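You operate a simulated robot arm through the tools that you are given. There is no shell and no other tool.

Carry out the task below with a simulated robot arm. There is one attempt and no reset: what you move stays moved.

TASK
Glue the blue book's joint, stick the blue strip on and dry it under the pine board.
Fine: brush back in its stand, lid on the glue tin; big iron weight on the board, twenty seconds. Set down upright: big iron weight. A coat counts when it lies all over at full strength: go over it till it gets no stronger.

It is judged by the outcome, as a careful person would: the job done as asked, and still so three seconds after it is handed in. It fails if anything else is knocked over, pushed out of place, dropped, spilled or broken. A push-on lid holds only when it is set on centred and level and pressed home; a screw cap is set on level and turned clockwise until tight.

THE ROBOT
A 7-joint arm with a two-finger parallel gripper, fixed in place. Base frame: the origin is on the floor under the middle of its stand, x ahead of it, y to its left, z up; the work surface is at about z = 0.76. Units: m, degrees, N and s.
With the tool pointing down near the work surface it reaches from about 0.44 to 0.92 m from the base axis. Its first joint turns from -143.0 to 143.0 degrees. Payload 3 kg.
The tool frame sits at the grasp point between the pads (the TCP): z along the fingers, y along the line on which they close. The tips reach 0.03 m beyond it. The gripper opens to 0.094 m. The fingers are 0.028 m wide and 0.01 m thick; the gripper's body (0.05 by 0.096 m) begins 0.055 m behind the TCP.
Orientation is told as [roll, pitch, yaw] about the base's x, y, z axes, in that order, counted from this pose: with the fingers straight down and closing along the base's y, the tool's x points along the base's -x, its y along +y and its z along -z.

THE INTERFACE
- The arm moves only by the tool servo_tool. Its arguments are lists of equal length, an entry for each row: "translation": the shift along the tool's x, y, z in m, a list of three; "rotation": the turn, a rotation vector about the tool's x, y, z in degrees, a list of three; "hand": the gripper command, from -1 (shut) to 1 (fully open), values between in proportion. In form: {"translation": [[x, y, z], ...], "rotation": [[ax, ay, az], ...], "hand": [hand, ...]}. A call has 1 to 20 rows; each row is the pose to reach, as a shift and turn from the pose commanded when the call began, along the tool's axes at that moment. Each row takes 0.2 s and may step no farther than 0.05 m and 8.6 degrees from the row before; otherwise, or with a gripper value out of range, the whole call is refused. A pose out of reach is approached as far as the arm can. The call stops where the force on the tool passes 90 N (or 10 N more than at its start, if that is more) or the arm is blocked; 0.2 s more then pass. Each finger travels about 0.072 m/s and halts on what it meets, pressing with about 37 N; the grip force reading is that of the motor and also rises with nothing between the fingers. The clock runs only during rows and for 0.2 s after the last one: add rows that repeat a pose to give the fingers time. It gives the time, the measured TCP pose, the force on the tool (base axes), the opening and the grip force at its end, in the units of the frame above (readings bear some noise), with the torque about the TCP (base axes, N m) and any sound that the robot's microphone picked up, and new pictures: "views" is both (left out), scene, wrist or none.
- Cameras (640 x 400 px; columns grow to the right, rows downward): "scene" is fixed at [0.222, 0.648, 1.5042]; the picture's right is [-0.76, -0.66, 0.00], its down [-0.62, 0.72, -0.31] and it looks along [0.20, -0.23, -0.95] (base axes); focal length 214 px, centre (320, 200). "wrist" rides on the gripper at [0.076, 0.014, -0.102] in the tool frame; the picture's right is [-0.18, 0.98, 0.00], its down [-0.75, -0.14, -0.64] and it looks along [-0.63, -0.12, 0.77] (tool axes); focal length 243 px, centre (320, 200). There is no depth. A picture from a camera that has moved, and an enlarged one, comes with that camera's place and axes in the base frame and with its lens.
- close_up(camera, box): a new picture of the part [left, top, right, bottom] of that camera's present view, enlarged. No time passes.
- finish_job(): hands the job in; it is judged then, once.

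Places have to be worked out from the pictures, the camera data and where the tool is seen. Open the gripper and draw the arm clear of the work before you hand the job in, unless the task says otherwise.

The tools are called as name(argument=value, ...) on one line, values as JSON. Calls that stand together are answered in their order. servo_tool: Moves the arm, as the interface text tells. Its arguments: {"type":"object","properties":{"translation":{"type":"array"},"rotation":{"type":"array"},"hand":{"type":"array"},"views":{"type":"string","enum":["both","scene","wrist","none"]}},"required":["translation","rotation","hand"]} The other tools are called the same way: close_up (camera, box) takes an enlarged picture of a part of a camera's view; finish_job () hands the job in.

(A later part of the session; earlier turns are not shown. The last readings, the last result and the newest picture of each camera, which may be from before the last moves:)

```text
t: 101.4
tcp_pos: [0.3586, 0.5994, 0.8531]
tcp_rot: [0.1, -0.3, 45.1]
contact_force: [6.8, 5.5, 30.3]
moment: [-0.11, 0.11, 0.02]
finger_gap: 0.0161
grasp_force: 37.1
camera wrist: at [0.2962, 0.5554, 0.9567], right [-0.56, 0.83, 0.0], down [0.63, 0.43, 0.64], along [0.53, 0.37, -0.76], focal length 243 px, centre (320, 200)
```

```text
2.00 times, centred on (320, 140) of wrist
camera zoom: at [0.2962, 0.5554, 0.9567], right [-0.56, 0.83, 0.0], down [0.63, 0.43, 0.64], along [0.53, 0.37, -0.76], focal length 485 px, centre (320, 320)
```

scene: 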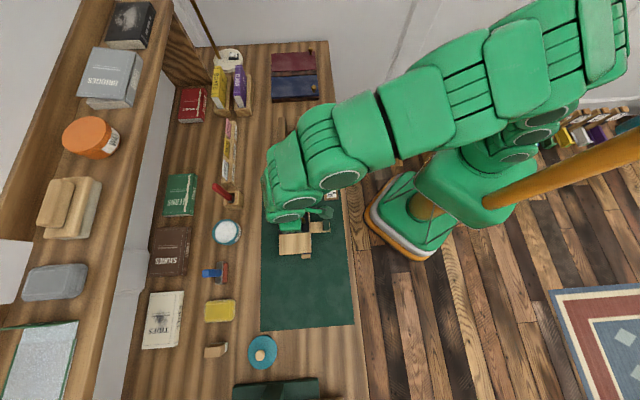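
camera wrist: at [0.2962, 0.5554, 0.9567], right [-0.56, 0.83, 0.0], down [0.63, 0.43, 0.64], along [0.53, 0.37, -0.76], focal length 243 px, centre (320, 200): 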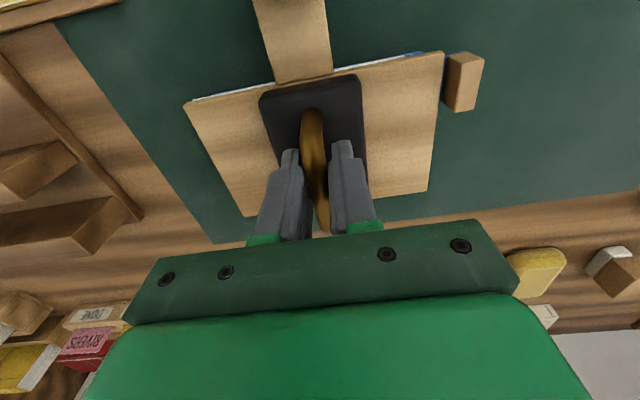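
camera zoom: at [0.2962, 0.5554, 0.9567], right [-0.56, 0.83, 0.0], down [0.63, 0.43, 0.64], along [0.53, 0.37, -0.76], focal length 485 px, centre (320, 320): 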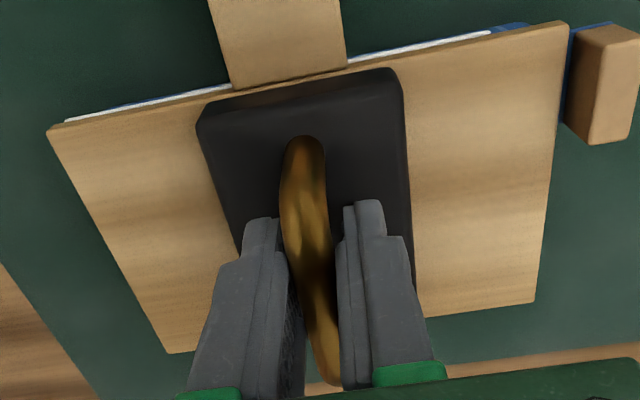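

It's resting on the board (30 N). Ease off 3 mm, then open and rise.

servo_tool(translation=[[0, 0, -0.0015], [0, 0, -0.003], [0, 0, -0.003]], rotation=[[0, 0, 0], [0, 0, 0], [0, 0, 0]], hand=[-1, -1, -1], views="none")

```text
t: 102.2
tcp_pos: [0.358, 0.5977, 0.8546]
tcp_rot: [0.0, 0.2, 45.0]
contact_force: [0.4, -0.5, -5.3]
moment: [-0.09, 0.09, -0.02]
finger_gap: 0.0157
grasp_force: 37.0
```

Weight just touching with most of its load still on the hand; release gently and rise.

servo_tool(translation=[[0, 0, 0.0005], [0, 0, 0.0005], [0, 0, 0.0005], [0, 0, 0.0005], [0, 0, 0.0005], [0, 0, -0.02], [0, 0, -0.05], [0, 0, -0.09]], rotation=[[0, 0, 0], [0, 0, 0], [0, 0, 0], [0, 0, 0], [0, 0, 0], [0, 0, 0], [0, 0, 0], [0, 0, 0]], hand=[-1, -0.5, -0.1, 0, 0, 0, 0, 0])

close_up(camera="wrist", box=[180, 0, 460, 200])

close_up(camera="scene", box=[255, 185, 345, 275])

```text
t: 104.0
tcp_pos: [0.3595, 0.5978, 0.9456]
tcp_rot: [0.0, -0.1, 45.0]
contact_force: [-1.1, -0.6, 0.9]
moment: [0.0, 0.02, -0.04]
finger_gap: 0.0469
grasp_force: 0.0
camera wrist: at [0.296, 0.5547, 1.0491], right [-0.57, 0.83, 0.0], down [0.63, 0.43, 0.64], along [0.53, 0.36, -0.77], focal length 243 px, centre (320, 200)
```

scene: 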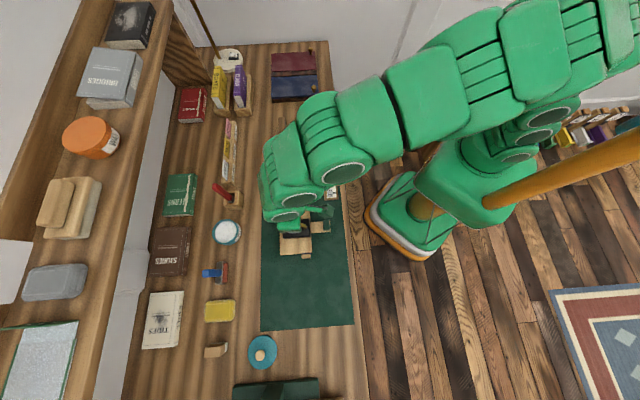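
wrist: 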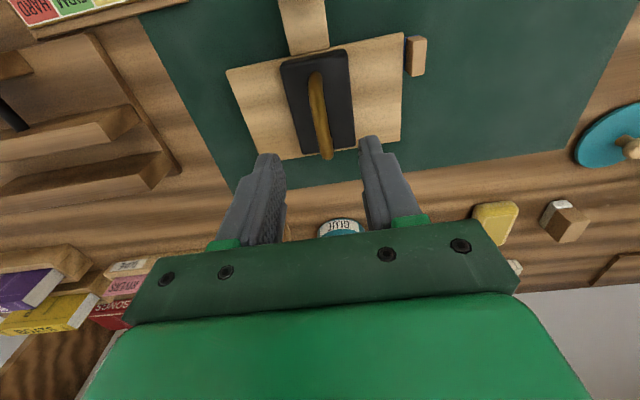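

```text
2.00 times, centred on (320, 100) of wrist
camera zoom: at [0.296, 0.5547, 1.0491], right [-0.57, 0.83, 0.0], down [0.63, 0.43, 0.64], along [0.53, 0.36, -0.77], focal length 485 px, centre (320, 400)
```

zoom: 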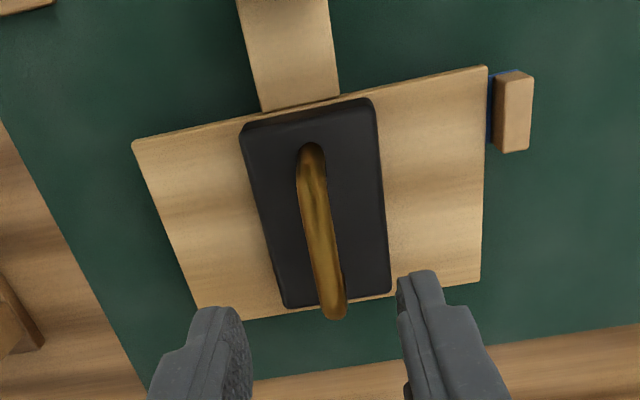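

```text
4.44 times, centred on (300, 230) of scene
camera zoom: at [0.222, 0.648, 1.5042], right [-0.76, -0.66, 0.0], down [-0.62, 0.72, -0.31], along [0.2, -0.23, -0.95], focal length 953 px, centre (409, 67)
```

zoom: 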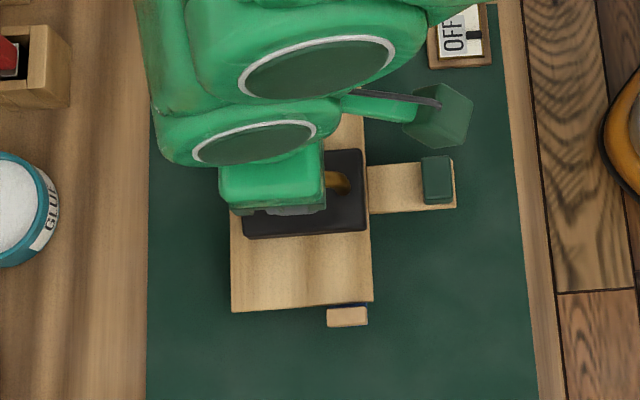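

The weight stands upright on the board (from t≈103 s). While it dries I'll do the tin's lid: move toward it, turning to face radially.

servo_tool(translation=[[-0.006, 0.043, -0.004], [-0.0125, 0.086, -0.004], [-0.019, 0.129, -0.004], [-0.0253, 0.172, -0.004], [-0.0316, 0.214, -0.004], [-0.038, 0.257, -0.004], [-0.0443, 0.2999, -0.004], [-0.0443, 0.2999, -0.004]], rotation=[[0, 0, -5], [0, 0, -10], [0, 0, -15], [0, 0, -20], [0, 0, -25], [0, 0, -29], [0, 0, -33], [0, 0, -33]], hand=[0, 0, 0.2, 0.4, 0.4, 0.4, 0.4, 0.4])

close_up(camera="wrist", box=[220, 20, 440, 180])

close_up(camera="scene", box=[220, 310, 320, 400])

```text
t: 105.8
tcp_pos: [0.182, 0.8424, 0.9498]
tcp_rot: [0.0, 0.0, 77.8]
contact_force: [1.4, -0.5, -0.5]
moment: [0.0, 0.1, -0.03]
finger_gap: 0.0658
grasp_force: 0.0
camera wrist: at [0.1519, 0.7717, 1.0537], right [-0.92, 0.39, 0.0], down [0.3, 0.71, 0.64], along [0.25, 0.59, -0.77], focal length 243 px, centre (320, 200)
```

scene: 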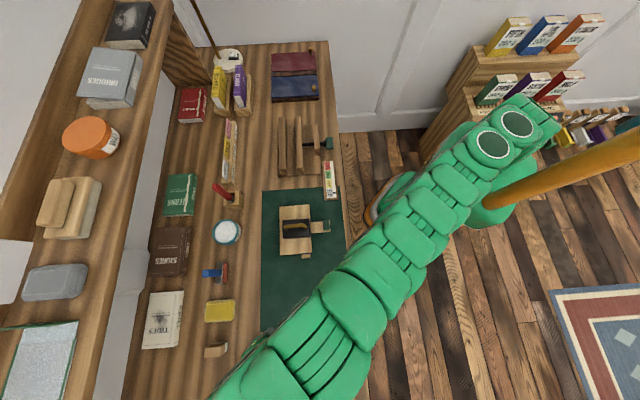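
wrist: 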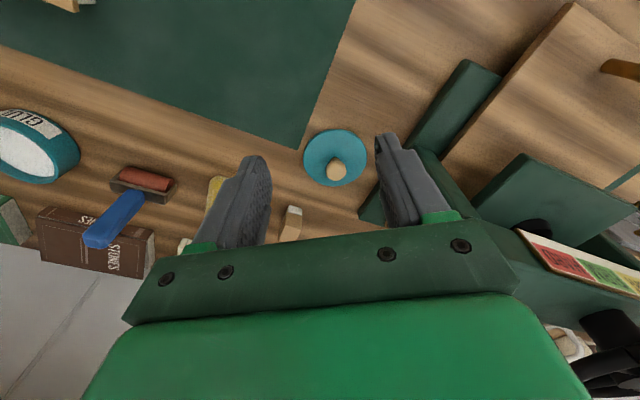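

```text
2.50 times, centred on (330, 100) of wrist
camera zoom: at [0.1519, 0.7717, 1.0537], right [-0.92, 0.39, 0.0], down [0.3, 0.71, 0.64], along [0.25, 0.59, -0.77], focal length 606 px, centre (295, 450)
```

zoom: 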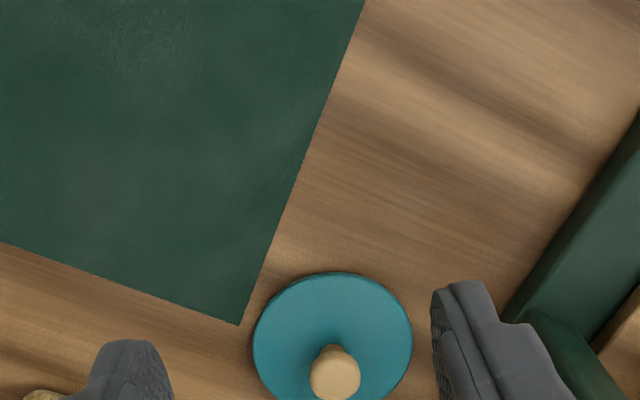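

```text
4.44 times, centred on (270, 355) of scene
camera zoom: at [0.222, 0.648, 1.5042], right [-0.76, -0.66, 0.0], down [-0.62, 0.72, -0.31], along [0.2, -0.23, -0.95], focal length 953 px, centre (542, -489)
```

zoom: 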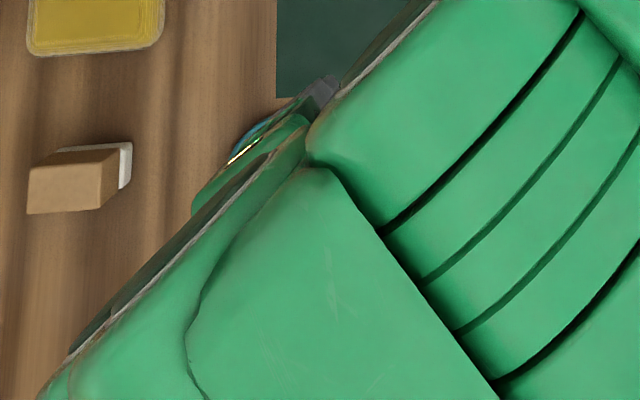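

The lid lies about 0.953 m out (knob ~2.5 cm wide), beyond vertical reach, so I'll tilt the tool 20° outward and approach to a pre-grasp above the knob.

servo_tool(translation=[[-0.018, 0.001, 0.022], [-0.035, 0.002, 0.044], [-0.053, 0.003, 0.066], [-0.0706, 0.003, 0.085], [-0.0706, 0.003, 0.085]], rotation=[[0, -5, 0], [0, -10, 0], [0, -15, 0], [0, -20, 0], [0, -20, 0]], hand=[0.2, 0.1, 0.1, 0.1, 0.1])

close_up(camera="wrist", box=[220, 40, 440, 200])

```text
t: 107.0
tcp_pos: [0.19, 0.9133, 0.8664]
tcp_rot: [0.1, -20.1, 78.0]
contact_force: [0.0, -0.2, 0.0]
moment: [0.01, 0.03, 0.01]
finger_gap: 0.0514
grasp_force: 0.1
camera wrist: at [0.1549, 0.8115, 0.9378], right [-0.93, 0.37, 0.06], down [0.24, 0.45, 0.86], along [0.29, 0.81, -0.5], focal length 243 px, centre (320, 200)
```

scene: 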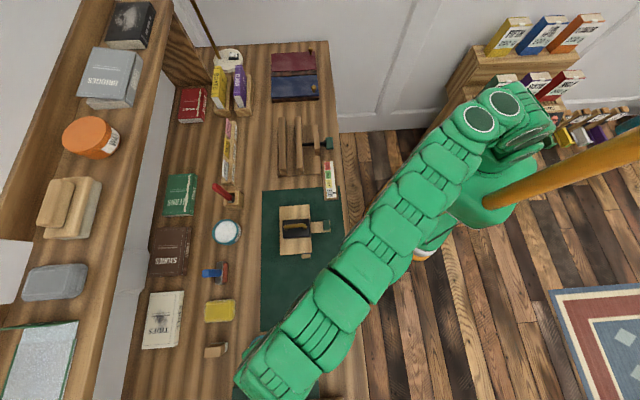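
wrist: 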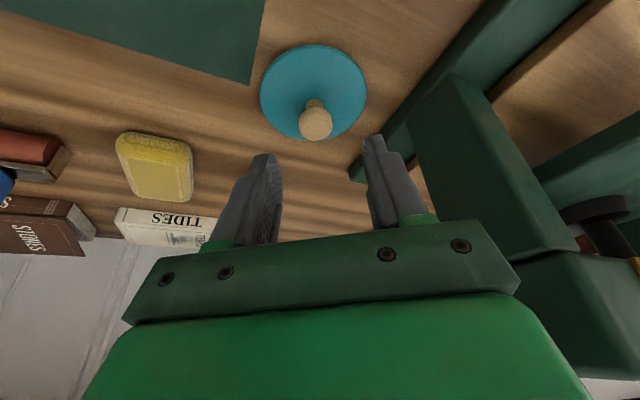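

```text
2.50 times, centred on (330, 120) of wrist
camera zoom: at [0.1549, 0.8115, 0.9378], right [-0.93, 0.37, 0.06], down [0.24, 0.45, 0.86], along [0.29, 0.81, -0.5], focal length 606 px, centre (295, 400)
```

zoom: 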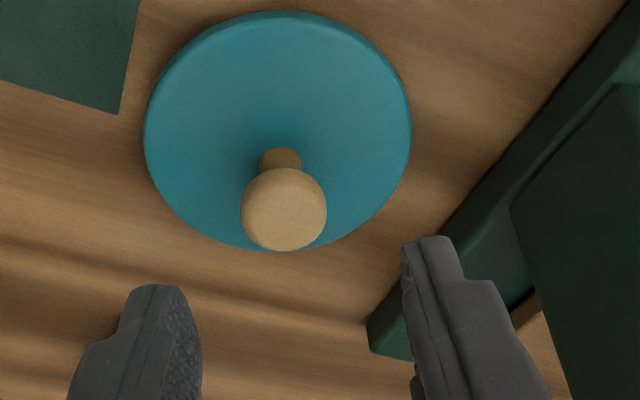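

The knob is a ball (~24 mm) on a stem, centre about 0.948 m out at z≈0.80; the press post is a couple of cm clear of the hand. I'll come in most of the way and re-check.

servo_tool(translation=[[0.0025, -0.001, 0.018], [0.005, -0.0025, 0.036], [0.005, -0.0025, 0.036]], rotation=[[0, 0, 0], [0, 0, 0], [0, 0, 0]], hand=[0.1, 0.1, 0.1], views="wrist")

close_up(camera="wrist", box=[220, 60, 440, 220])

```text
t: 107.8
tcp_pos: [0.1936, 0.9184, 0.8297]
tcp_rot: [0.0, -20.0, 78.0]
contact_force: [0.1, -0.7, 1.8]
moment: [-0.04, 0.0, 0.0]
finger_gap: 0.0517
grasp_force: 0.1
camera wrist: at [0.1582, 0.818, 0.9013], right [-0.93, 0.37, 0.06], down [0.24, 0.45, 0.86], along [0.29, 0.81, -0.5], focal length 243 px, centre (320, 200)
```

wrist: 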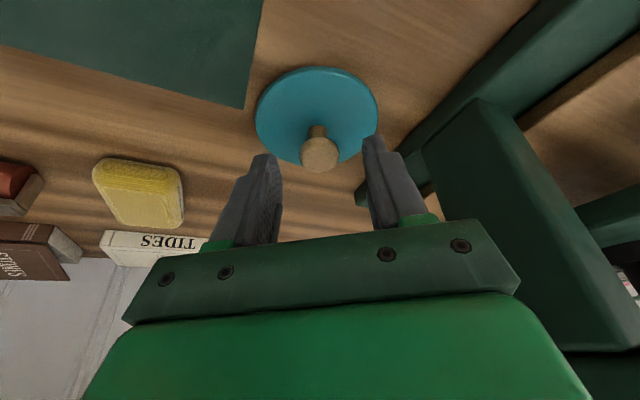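

```text
2.50 times, centred on (330, 140) of wrist
camera zoom: at [0.1582, 0.818, 0.9013], right [-0.93, 0.37, 0.06], down [0.24, 0.45, 0.86], along [0.29, 0.81, -0.5], focal length 606 px, centre (295, 350)
```

zoom: 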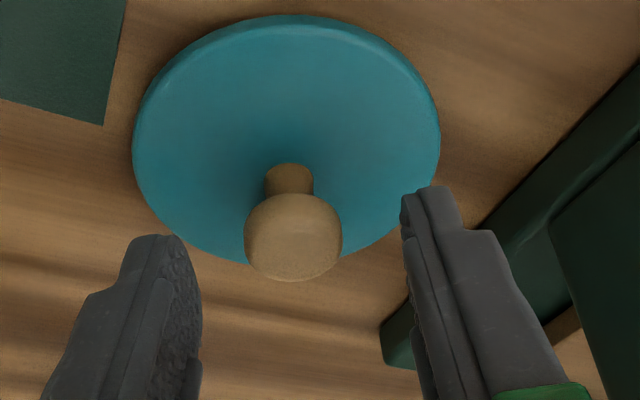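

The ball is centred between the fingers, ~2.8 cm ahead of the TCP. Advance 1.8 cm and close on it.

servo_tool(translation=[[0.001, 0, 0.009], [0.002, 0, 0.0177], [0.002, 0, 0.0177], [0.002, 0, 0.0177], [0.002, 0, 0.0177], [0.002, 0, 0.0177]], rotation=[[0, 0, 0], [0, 0, 0], [0, 0, 0], [0, 0, 0], [0, 0, 0], [0, 0, 0]], hand=[0.1, 0.1, -0.3, -0.7, -1, -1], views="wrist")

close_up(camera="wrist", box=[220, 60, 440, 220])

```text
t: 109.2
tcp_pos: [0.1963, 0.9221, 0.8129]
tcp_rot: [0.1, -20.0, 78.0]
contact_force: [0.2, -0.2, -1.0]
moment: [0.01, 0.0, -0.03]
finger_gap: 0.0244
grasp_force: 37.0
camera wrist: at [0.16, 0.8217, 0.8844], right [-0.93, 0.37, 0.06], down [0.24, 0.45, 0.86], along [0.29, 0.81, -0.5], focal length 243 px, centre (320, 200)
```

wrist: 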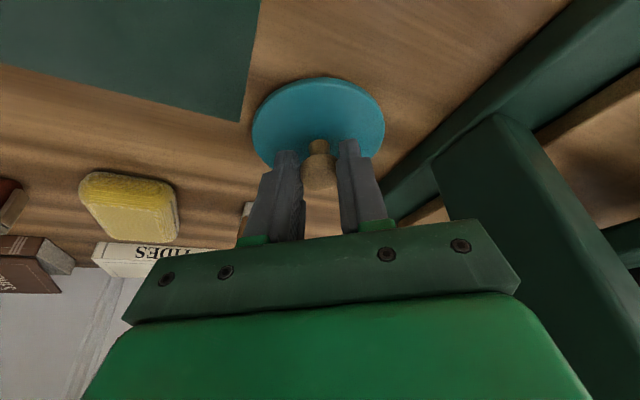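

```text
2.50 times, centred on (330, 140) of wrist
camera zoom: at [0.16, 0.8217, 0.8844], right [-0.93, 0.37, 0.06], down [0.24, 0.45, 0.86], along [0.29, 0.81, -0.5], focal length 606 px, centre (295, 350)
```

zoom: 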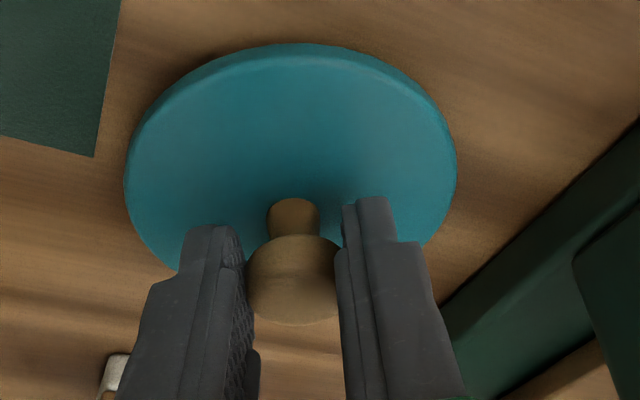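

Gripped the knob (24.4 mm). Lift 3–4 cm and check the lid's attitude.

servo_tool(translation=[[-0.0034, 0, -0.0094], [-0.0085, 0, -0.0235], [-0.0137, 0, -0.0376], [-0.0137, 0, -0.0376], [-0.0137, 0, -0.0376]], rotation=[[0, 0, 0], [0, 0, 0], [0, 0, 0], [0, 0, 0], [0, 0, 0]], hand=[-1, -1, -1, -1, -1])

close_up(camera="wrist", box=[220, 60, 440, 220])

close_up(camera="scene", box=[220, 310, 320, 400])

```text
t: 110.4
tcp_pos: [0.196, 0.9212, 0.8526]
tcp_rot: [0.0, -20.0, 78.0]
contact_force: [-0.4, 1.1, -0.7]
moment: [-0.01, 0.01, -0.04]
finger_gap: 0.0245
grasp_force: 36.8
camera wrist: at [0.1603, 0.8218, 0.9244], right [-0.93, 0.37, 0.06], down [0.24, 0.45, 0.86], along [0.29, 0.81, -0.5], focal length 243 px, centre (320, 200)
```

scene: 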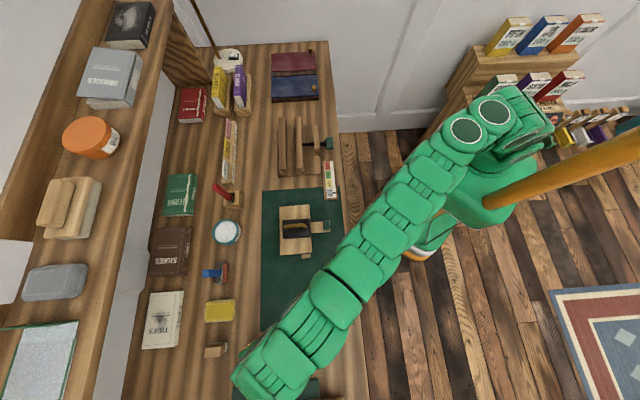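
wrist: 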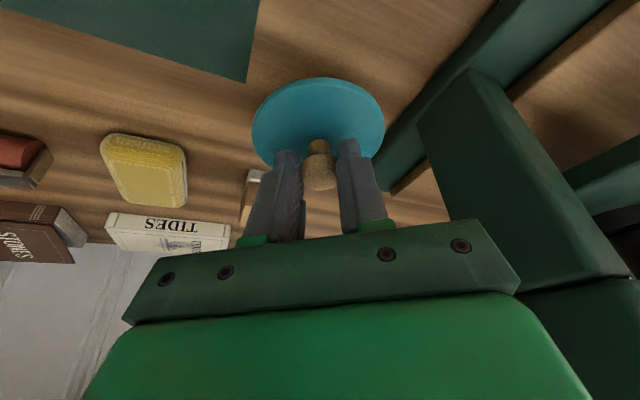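

```text
2.50 times, centred on (330, 140) of wrist
camera zoom: at [0.1603, 0.8218, 0.9244], right [-0.93, 0.37, 0.06], down [0.24, 0.45, 0.86], along [0.29, 0.81, -0.5], focal length 606 px, centre (295, 350)
```

zoom: 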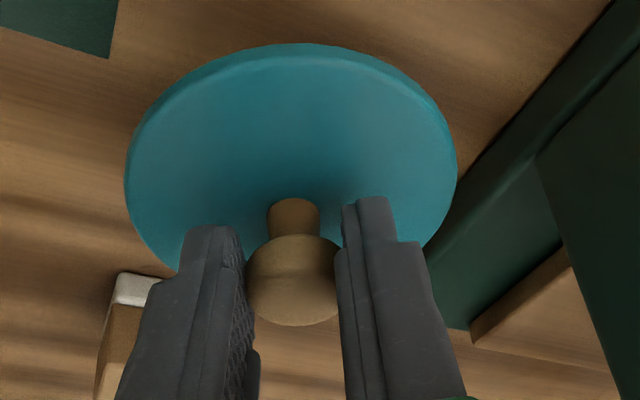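

```text
4.44 times, centred on (270, 355) of scene
camera zoom: at [0.222, 0.648, 1.5042], right [-0.76, -0.66, 0.0], down [-0.62, 0.72, -0.31], along [0.2, -0.23, -0.95], focal length 953 px, centre (542, -489)
```

zoom: 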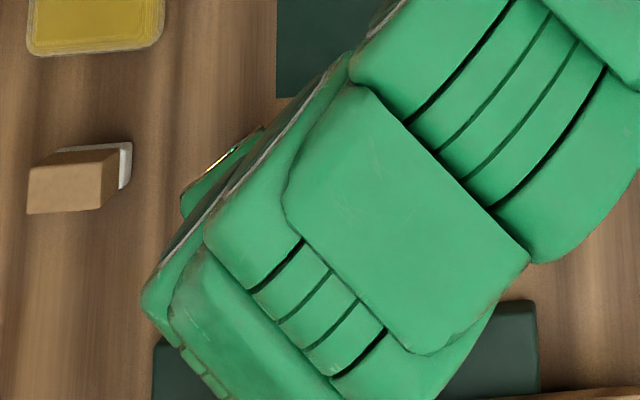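

The lid keeps its level attitude in the grip. I'll retract slightly and swing around to the tin, keeping the same tilt relative to the radial direction so the lid stays level.

servo_tool(translation=[[0.0235, 0.0001, -0.043], [0.0246, -0.0471, -0.0434], [0.0282, -0.0944, -0.0447], [0.034, -0.1414, -0.0468], [0.0421, -0.188, -0.0498], [0.0524, -0.2341, -0.0535], [0.0652, -0.2795, -0.0582], [0.08, -0.3241, -0.0635], [0.0909, -0.3527, -0.0675], [0.0909, -0.3527, -0.0675]], rotation=[[0, 0, 0], [1.026, 0, 2.819], [2.052, 0, 5.638], [3.078, 0, 8.457], [4.104, 0, 11.276], [5.13, 0, 14.095], [6.156, 0, 16.914], [7.182, 0, 19.733], [7.849, 0, 21.566], [7.849, 0, 21.566]], hand=[-1, -1, -1, -1, -1, -1, -1, -1, -1, -1])

close_up(camera="wrist", box=[200, 40, 440, 220])

close_up(camera="scene", box=[180, 180, 280, 270])

```text
t: 112.6
tcp_pos: [0.5183, 0.7428, 0.8863]
tcp_rot: [0.0, -20.0, 55.1]
contact_force: [-0.4, 0.3, -1.3]
moment: [0.01, 0.01, 0.04]
finger_gap: 0.0244
grasp_force: 36.8
camera wrist: at [0.4455, 0.6646, 0.9574], right [-0.71, 0.71, 0.06], down [0.4, 0.32, 0.86], along [0.59, 0.63, -0.51], focal length 243 px, centre (320, 200)
```

scene: 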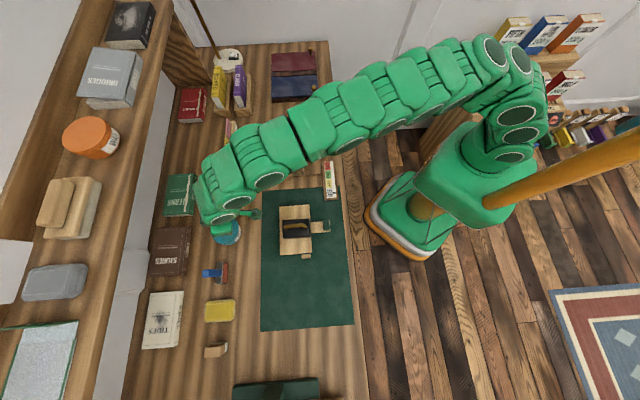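
wrist: 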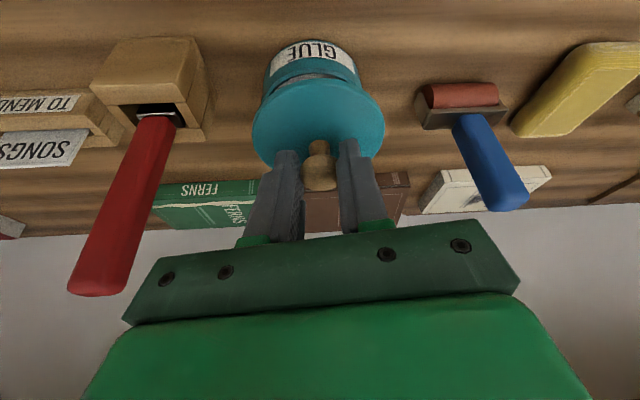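

```text
2.22 times, centred on (320, 130) of wrist
camera zoom: at [0.4455, 0.6646, 0.9574], right [-0.71, 0.71, 0.06], down [0.4, 0.32, 0.86], along [0.59, 0.63, -0.51], focal length 539 px, centre (320, 356)
```

zoom: 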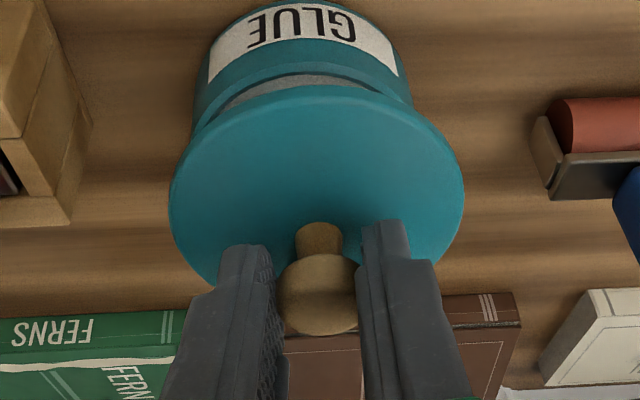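

```text
4.44 times, centred on (230, 225) of scene
camera zoom: at [0.222, 0.648, 1.5042], right [-0.76, -0.66, 0.0], down [-0.62, 0.72, -0.31], along [0.2, -0.23, -0.95], focal length 953 px, centre (720, 89)
```

zoom: 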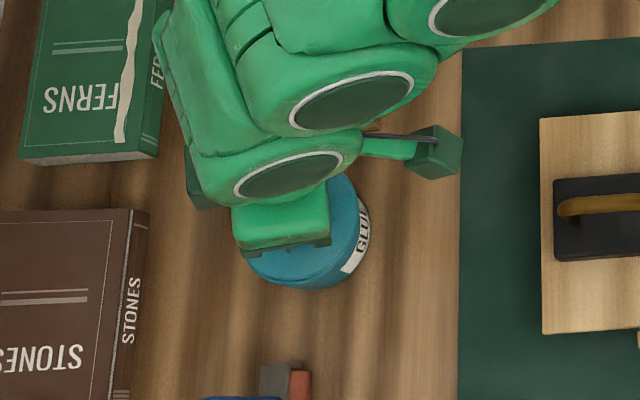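

The lid is above the tin, slightly short of it radially. I'll zoom in to measure the tin rim against the lid.

close_up(camera="wrist", box=[250, 30, 390, 120])

close_up(camera="scene", box=[195, 195, 260, 255])

```text
4.44 times, centred on (320, 75) of wrist
camera zoom: at [0.4455, 0.6646, 0.9574], right [-0.71, 0.71, 0.06], down [0.4, 0.32, 0.86], along [0.59, 0.63, -0.51], focal length 1078 px, centre (320, 756)
```

zoom: 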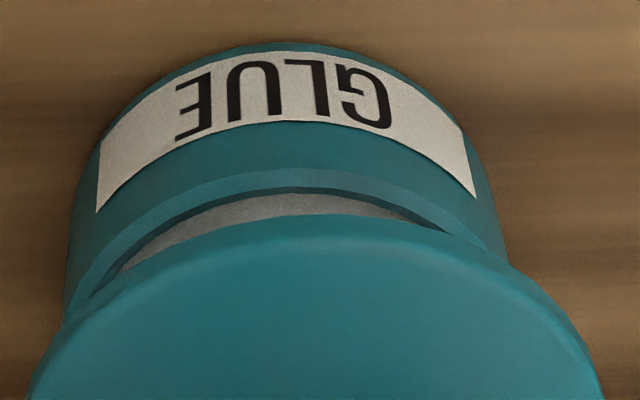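

```text
6.67 times, centred on (228, 225) of scene
camera zoom: at [0.222, 0.648, 1.5042], right [-0.76, -0.66, 0.0], down [-0.62, 0.72, -0.31], along [0.2, -0.23, -0.95], focal length 1430 px, centre (937, 33)
```

zoom: 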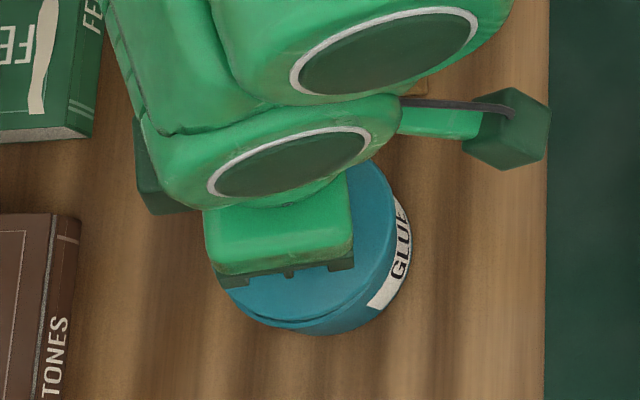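

Both views agree the tin centre is about 22–23 mm further out than the lid centre and ~3 mm to the −y side. I'll shift by that and come down to just above the rim.

servo_tool(translation=[[-0.0106, -0.0015, 0.0039], [-0.0211, -0.003, 0.0077], [-0.0173, -0.003, 0.018], [-0.0136, -0.003, 0.0284], [-0.0136, -0.003, 0.0284]], rotation=[[0, 0, 0], [0, 0, 0], [0, 0, 0], [0, 0, 0], [0, 0, 0]], hand=[-1, -1, -1, -1, -1])

close_up(camera="wrist", box=[240, 40, 400, 150])

close_up(camera="scene", box=[195, 195, 260, 255])

```text
t: 113.8
tcp_pos: [0.5332, 0.7593, 0.8634]
tcp_rot: [0.0, -20.0, 55.0]
contact_force: [0.6, -0.2, -0.2]
moment: [0.01, 0.0, -0.01]
finger_gap: 0.0241
grasp_force: 36.8
camera wrist: at [0.4612, 0.6815, 0.9345], right [-0.71, 0.7, 0.06], down [0.4, 0.32, 0.86], along [0.59, 0.63, -0.5], focal length 243 px, centre (320, 200)
```

scene: 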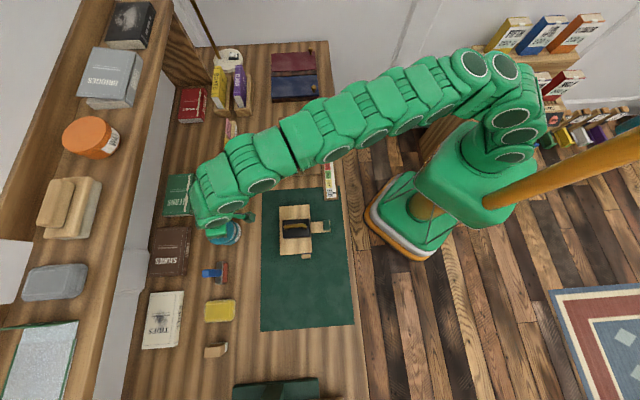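
wrist: 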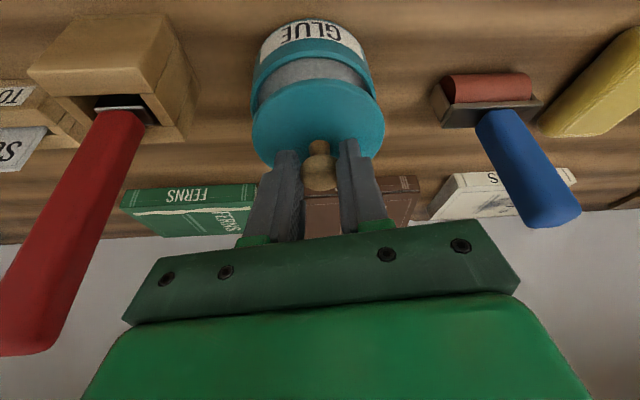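

```text
3.64 times, centred on (320, 95) of wrist
camera zoom: at [0.4612, 0.6815, 0.9345], right [-0.71, 0.7, 0.06], down [0.4, 0.32, 0.86], along [0.59, 0.63, -0.5], focal length 882 px, centre (320, 582)
```

zoom: 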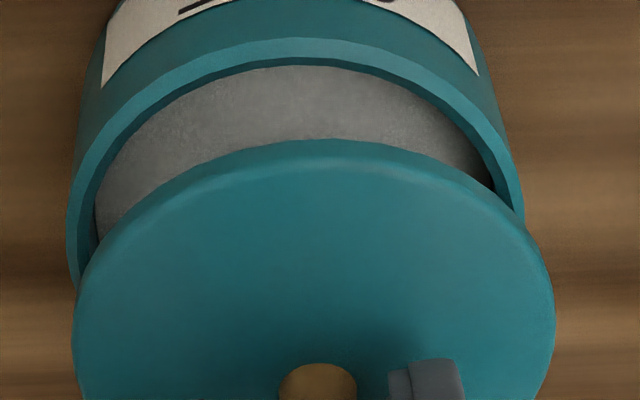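

```text
6.67 times, centred on (228, 225) of scene
camera zoom: at [0.222, 0.648, 1.5042], right [-0.76, -0.66, 0.0], down [-0.62, 0.72, -0.31], along [0.2, -0.23, -0.95], focal length 1430 px, centre (937, 33)
```

zoom: 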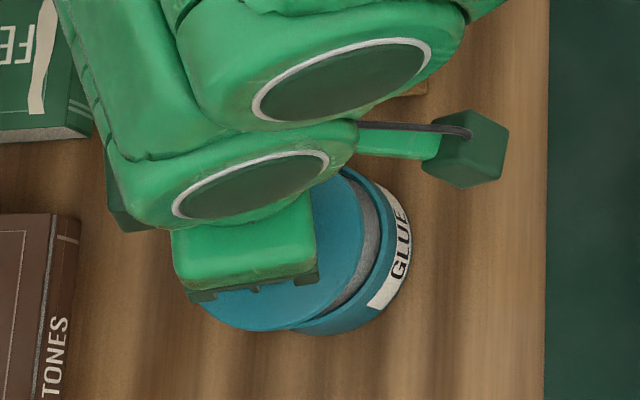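

Now the scene view shows the lid ~1 cm too far out and ~3 mm off sideways relative to the rim. I'll correct back inward and lower a few mm, then compare again.

servo_tool(translation=[[0.0085, -0.0028, -0.0031], [0.0105, -0.0028, 0.0026], [0.0105, -0.0028, 0.0026]], rotation=[[0, 0, 0], [0, 0, 0], [0, 0, 0]], hand=[-1, -1, -1])

close_up(camera="wrist", box=[240, 40, 400, 150])

close_up(camera="scene", box=[195, 195, 260, 255])

```text
t: 114.6
tcp_pos: [0.5307, 0.7512, 0.856]
tcp_rot: [-0.1, -20.1, 55.0]
contact_force: [0.8, -0.2, -0.9]
moment: [-0.01, -0.03, 0.02]
finger_gap: 0.0243
grasp_force: 36.7
camera wrist: at [0.4583, 0.6728, 0.9276], right [-0.71, 0.7, 0.06], down [0.4, 0.32, 0.86], along [0.59, 0.63, -0.5], focal length 243 px, centre (320, 200)
```

scene: 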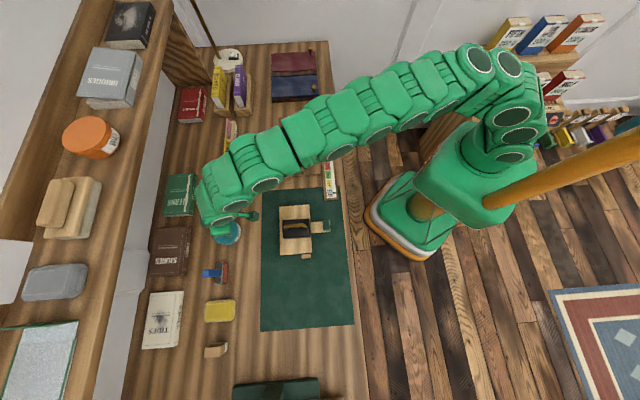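
wrist: 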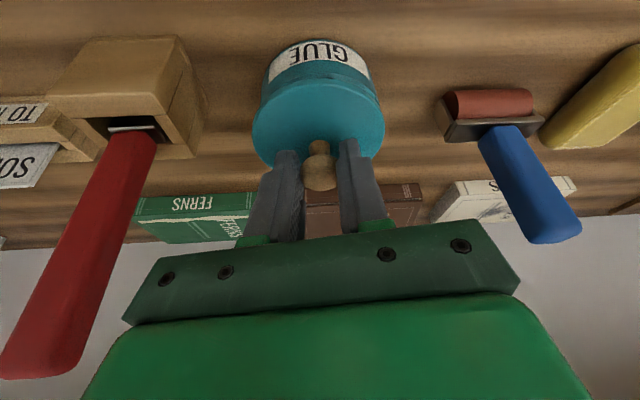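

```text
3.64 times, centred on (320, 95) of wrist
camera zoom: at [0.4583, 0.6728, 0.9276], right [-0.71, 0.7, 0.06], down [0.4, 0.32, 0.86], along [0.59, 0.63, -0.5], focal length 882 px, centre (320, 582)
```

zoom: 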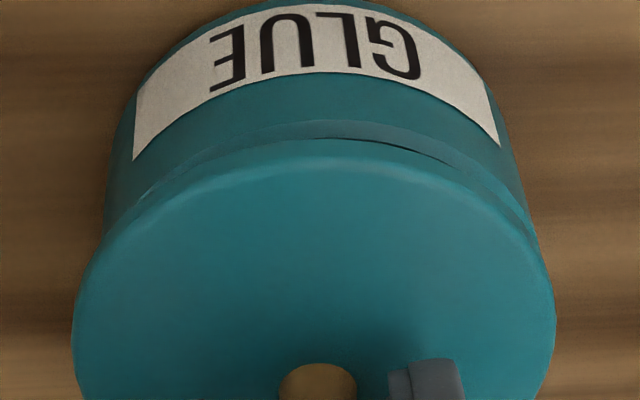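

```text
6.67 times, centred on (228, 225) of scene
camera zoom: at [0.222, 0.648, 1.5042], right [-0.76, -0.66, 0.0], down [-0.62, 0.72, -0.31], along [0.2, -0.23, -0.95], focal length 1430 px, centre (937, 33)
```

zoom: 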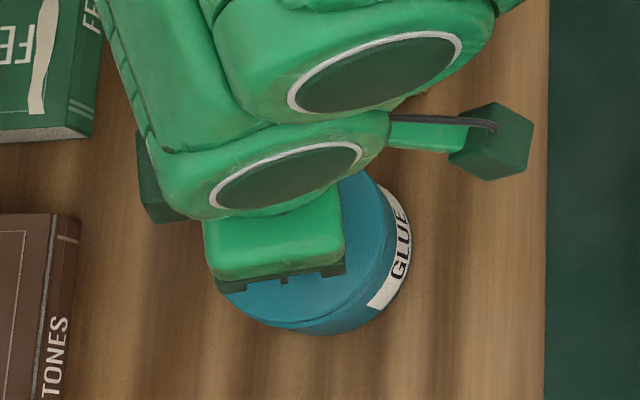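

Lid and tin now look concentric in both views. Lower in small steps, watching force and torque.

servo_tool(translation=[[0.0007, 0, 0.0019], [0.0014, 0, 0.0038], [0.0014, 0, 0.0038]], rotation=[[0, 0, 0], [0, 0, 0], [0, 0, 0]], hand=[-1, -1, -1], views="wrist")

close_up(camera="wrist", box=[240, 40, 400, 150])

close_up(camera="scene", box=[205, 205, 250, 250])

```text
t: 115.4
tcp_pos: [0.5305, 0.7512, 0.852]
tcp_rot: [0.0, -20.0, 55.0]
contact_force: [0.3, -0.1, -1.1]
moment: [0.01, 0.0, -0.01]
finger_gap: 0.0243
grasp_force: 37.3
camera wrist: at [0.458, 0.6726, 0.9237], right [-0.71, 0.7, 0.06], down [0.4, 0.32, 0.86], along [0.59, 0.63, -0.5], focal length 243 px, centre (320, 200)
```

wrist: 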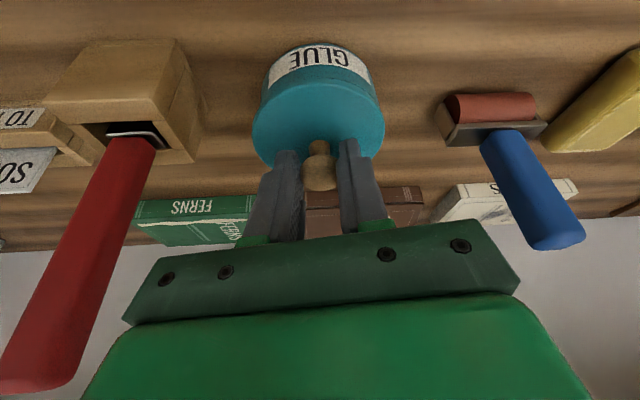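

```text
3.64 times, centred on (320, 95) of wrist
camera zoom: at [0.458, 0.6726, 0.9237], right [-0.71, 0.7, 0.06], down [0.4, 0.32, 0.86], along [0.59, 0.63, -0.5], focal length 882 px, centre (320, 582)
```

zoom: 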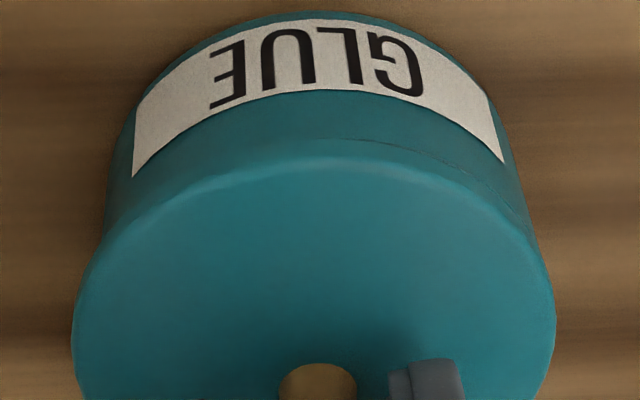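

```text
8.89 times, centred on (228, 228) of scene
camera zoom: at [0.222, 0.648, 1.5042], right [-0.76, -0.66, 0.0], down [-0.62, 0.72, -0.31], along [0.2, -0.23, -0.95], focal length 1906 px, centre (1142, -44)
```

zoom: 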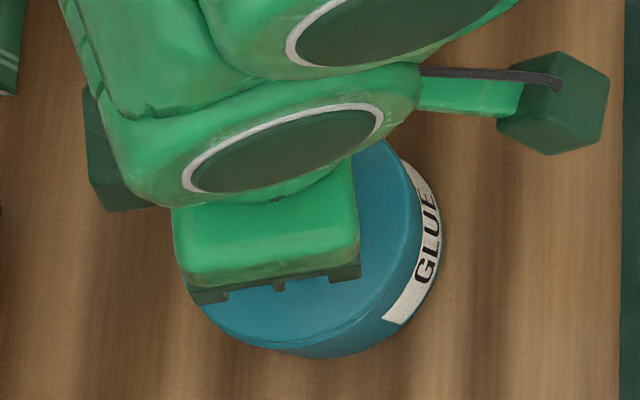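

Scene view suggests the lid is still ~3–4 mm too far inward; nudge outward and lower 2 mm more.

servo_tool(translation=[[-0.0033, 0, 0.0012], [-0.0026, 0, 0.0031], [-0.0026, 0, 0.0031]], rotation=[[0, 0, 0], [0, 0, 0], [0, 0, 0]], hand=[-1, -1, -1], views="wrist")

close_up(camera="wrist", box=[240, 40, 400, 150])

close_up(camera="scene", box=[205, 205, 250, 250])

```text
t: 116.2
tcp_pos: [0.5324, 0.7554, 0.8502]
tcp_rot: [0.0, -20.0, 55.1]
contact_force: [-0.1, -0.1, 0.0]
moment: [-0.02, 0.05, -0.03]
finger_gap: 0.0243
grasp_force: 37.5
camera wrist: at [0.4599, 0.6754, 0.9213], right [-0.71, 0.7, 0.06], down [0.4, 0.32, 0.86], along [0.59, 0.63, -0.5], focal length 243 px, centre (320, 200)
```

wrist: 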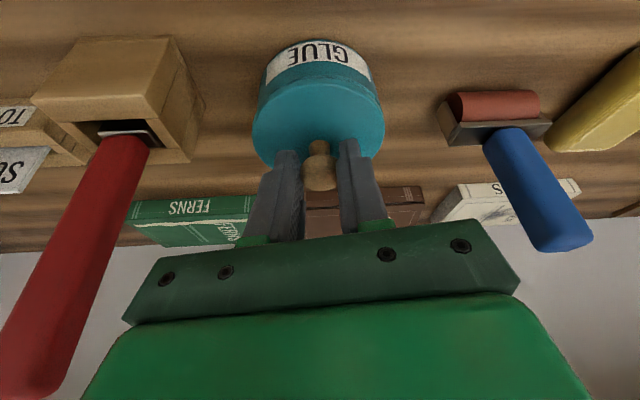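

```text
3.64 times, centred on (320, 95) of wrist
camera zoom: at [0.4599, 0.6754, 0.9213], right [-0.71, 0.7, 0.06], down [0.4, 0.32, 0.86], along [0.59, 0.63, -0.5], focal length 882 px, centre (320, 582)
```

zoom: 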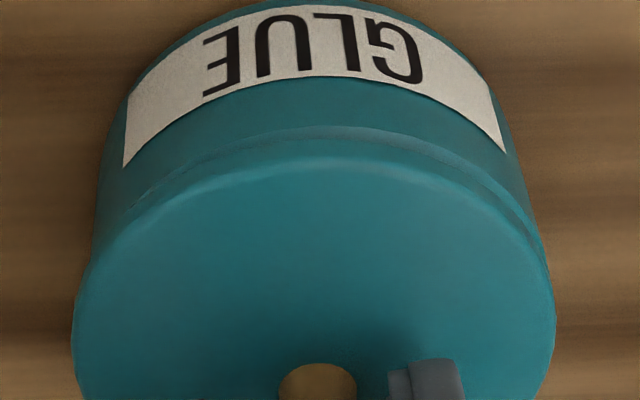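

```text
8.89 times, centred on (228, 228) of scene
camera zoom: at [0.222, 0.648, 1.5042], right [-0.76, -0.66, 0.0], down [-0.62, 0.72, -0.31], along [0.2, -0.23, -0.95], focal length 1906 px, centre (1142, -44)
```

zoom: 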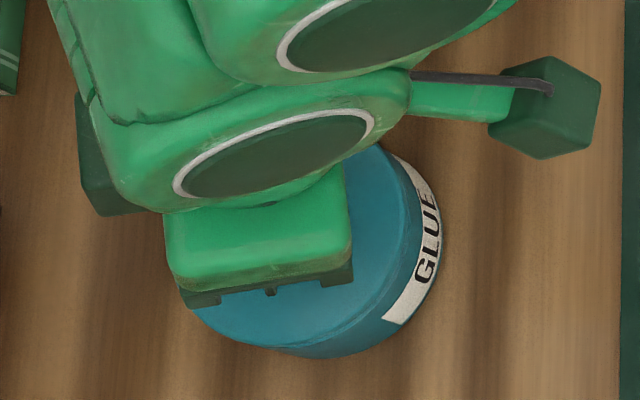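

No contact yet though the lid's lower edge is at about rim height; the visible rim band is now symmetrical. Continue down slowly.

servo_tool(translation=[[0.0003, 0, 0.0009], [0.0007, 0, 0.0019], [0.0007, 0, 0.0019]], rotation=[[0, 0, 0], [0, 0, 0], [0, 0, 0]], hand=[-1, -1, -1], views="wrist")

close_up(camera="wrist", box=[240, 40, 400, 150])

```text
t: 117.0
tcp_pos: [0.5332, 0.7534, 0.8476]
tcp_rot: [0.0, -20.1, 55.0]
contact_force: [-0.2, -0.5, 0.1]
moment: [-0.03, -0.01, 0.0]
finger_gap: 0.0245
grasp_force: 37.1
camera wrist: at [0.4603, 0.6755, 0.9189], right [-0.71, 0.7, 0.06], down [0.4, 0.32, 0.86], along [0.59, 0.63, -0.5], focal length 243 px, centre (320, 200)
```

wrist: 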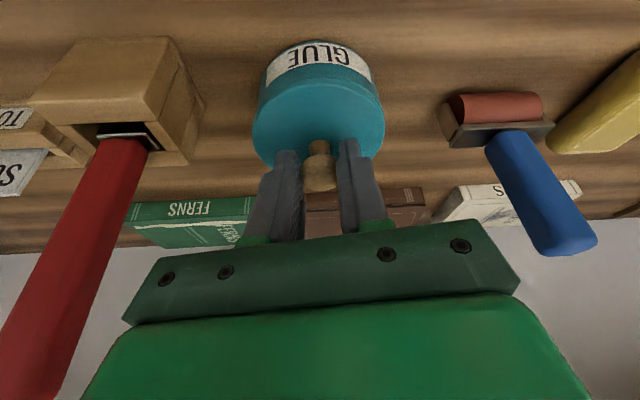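

```text
3.64 times, centred on (320, 95) of wrist
camera zoom: at [0.4603, 0.6755, 0.9189], right [-0.71, 0.7, 0.06], down [0.4, 0.32, 0.86], along [0.59, 0.63, -0.5], focal length 882 px, centre (320, 582)
```

zoom: 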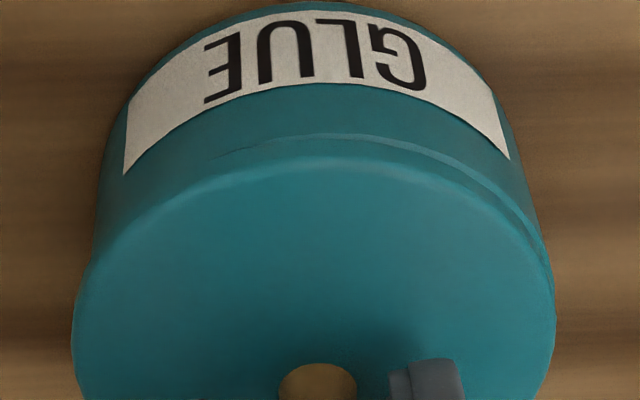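

Offsets look to be only ~1 mm now. Continue lowering in 1 mm steps until contact.

servo_tool(translation=[[0.0007, 0, 0.0006], [0.001, 0, 0.0015], [0.0013, 0, 0.0025], [0.0013, 0, 0.0025]], rotation=[[0, 0, 0], [0, 0, 0], [0, 0, 0], [0, 0, 0]], hand=[-1, -1, -1, -1], views="wrist")

close_up(camera="wrist", box=[240, 40, 400, 150])

```text
t: 118.0
tcp_pos: [0.5325, 0.7538, 0.8465]
tcp_rot: [0.0, -20.1, 55.1]
contact_force: [-3.9, -1.5, 13.3]
moment: [0.09, -0.05, -0.04]
finger_gap: 0.0242
grasp_force: 36.7
camera wrist: at [0.4605, 0.6751, 0.9176], right [-0.71, 0.7, 0.06], down [0.39, 0.32, 0.86], along [0.59, 0.63, -0.5], focal length 243 px, centre (320, 200)
```

wrist: 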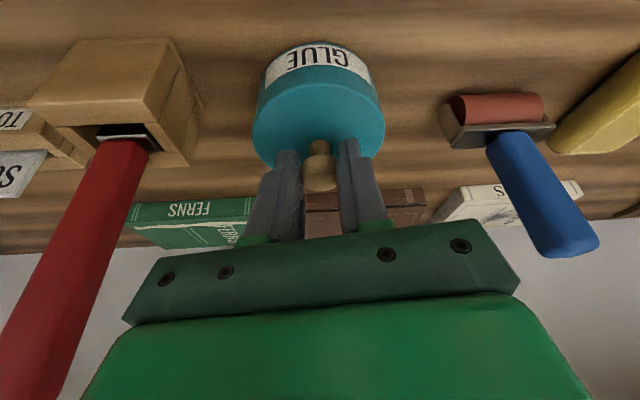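

```text
3.64 times, centred on (320, 95) of wrist
camera zoom: at [0.4605, 0.6751, 0.9176], right [-0.71, 0.7, 0.06], down [0.39, 0.32, 0.86], along [0.59, 0.63, -0.5], focal length 882 px, centre (320, 582)
```

zoom: 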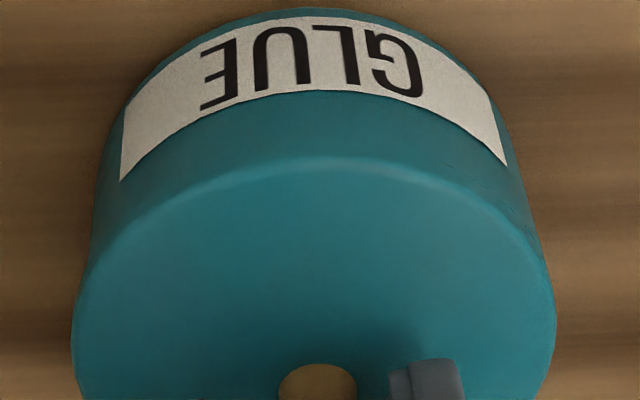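

Even contact at 13 N, with torque consistent with a centred, level seat. Now press it further while holding the knob.

servo_tool(translation=[[0.0004, 0, 0.001], [0.0007, 0, 0.002], [0.0011, 0, 0.003], [0.0011, 0, 0.003]], rotation=[[0, 0, 0], [0, 0, 0], [0, 0, 0], [0, 0, 0]], hand=[-1, -1, -1, -1], views="wrist")

close_up(camera="wrist", box=[240, 40, 400, 150])

close_up(camera="scene", box=[205, 205, 250, 250])

```text
t: 119.0
tcp_pos: [0.5327, 0.7539, 0.8443]
tcp_rot: [0.0, -20.3, 55.1]
contact_force: [0.9, 1.5, 49.1]
moment: [0.51, -0.42, -0.06]
finger_gap: 0.0244
grasp_force: 36.6
camera wrist: at [0.4605, 0.6752, 0.9159], right [-0.71, 0.7, 0.06], down [0.39, 0.32, 0.86], along [0.59, 0.64, -0.5], focal length 243 px, centre (320, 200)
```

wrist: 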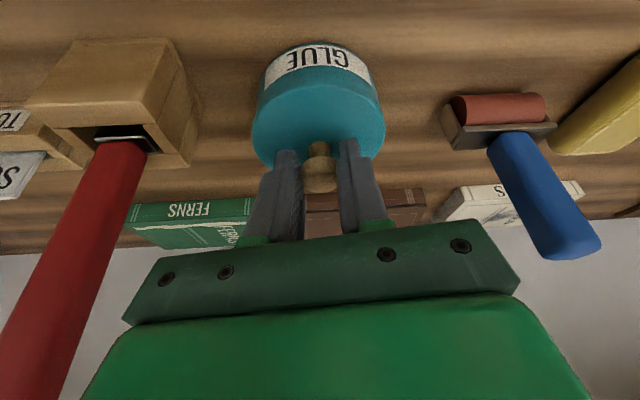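

```text
3.64 times, centred on (320, 95) of wrist
camera zoom: at [0.4605, 0.6752, 0.9159], right [-0.71, 0.7, 0.06], down [0.39, 0.32, 0.86], along [0.59, 0.64, -0.5], focal length 882 px, centre (320, 582)
```

zoom: 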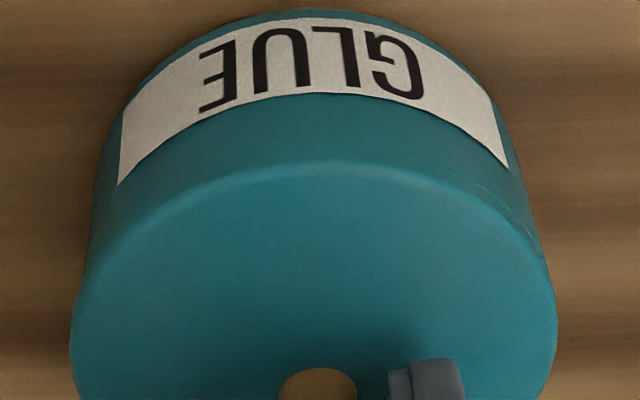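

```text
8.89 times, centred on (228, 228) of scene
camera zoom: at [0.222, 0.648, 1.5042], right [-0.76, -0.66, 0.0], down [-0.62, 0.72, -0.31], along [0.2, -0.23, -0.95], focal length 1906 px, centre (1142, -44)
```

zoom: 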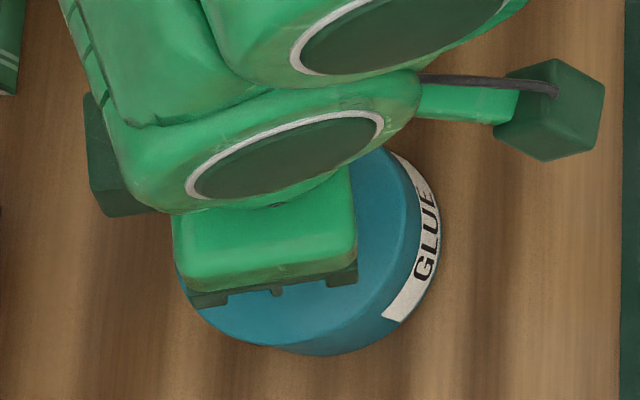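

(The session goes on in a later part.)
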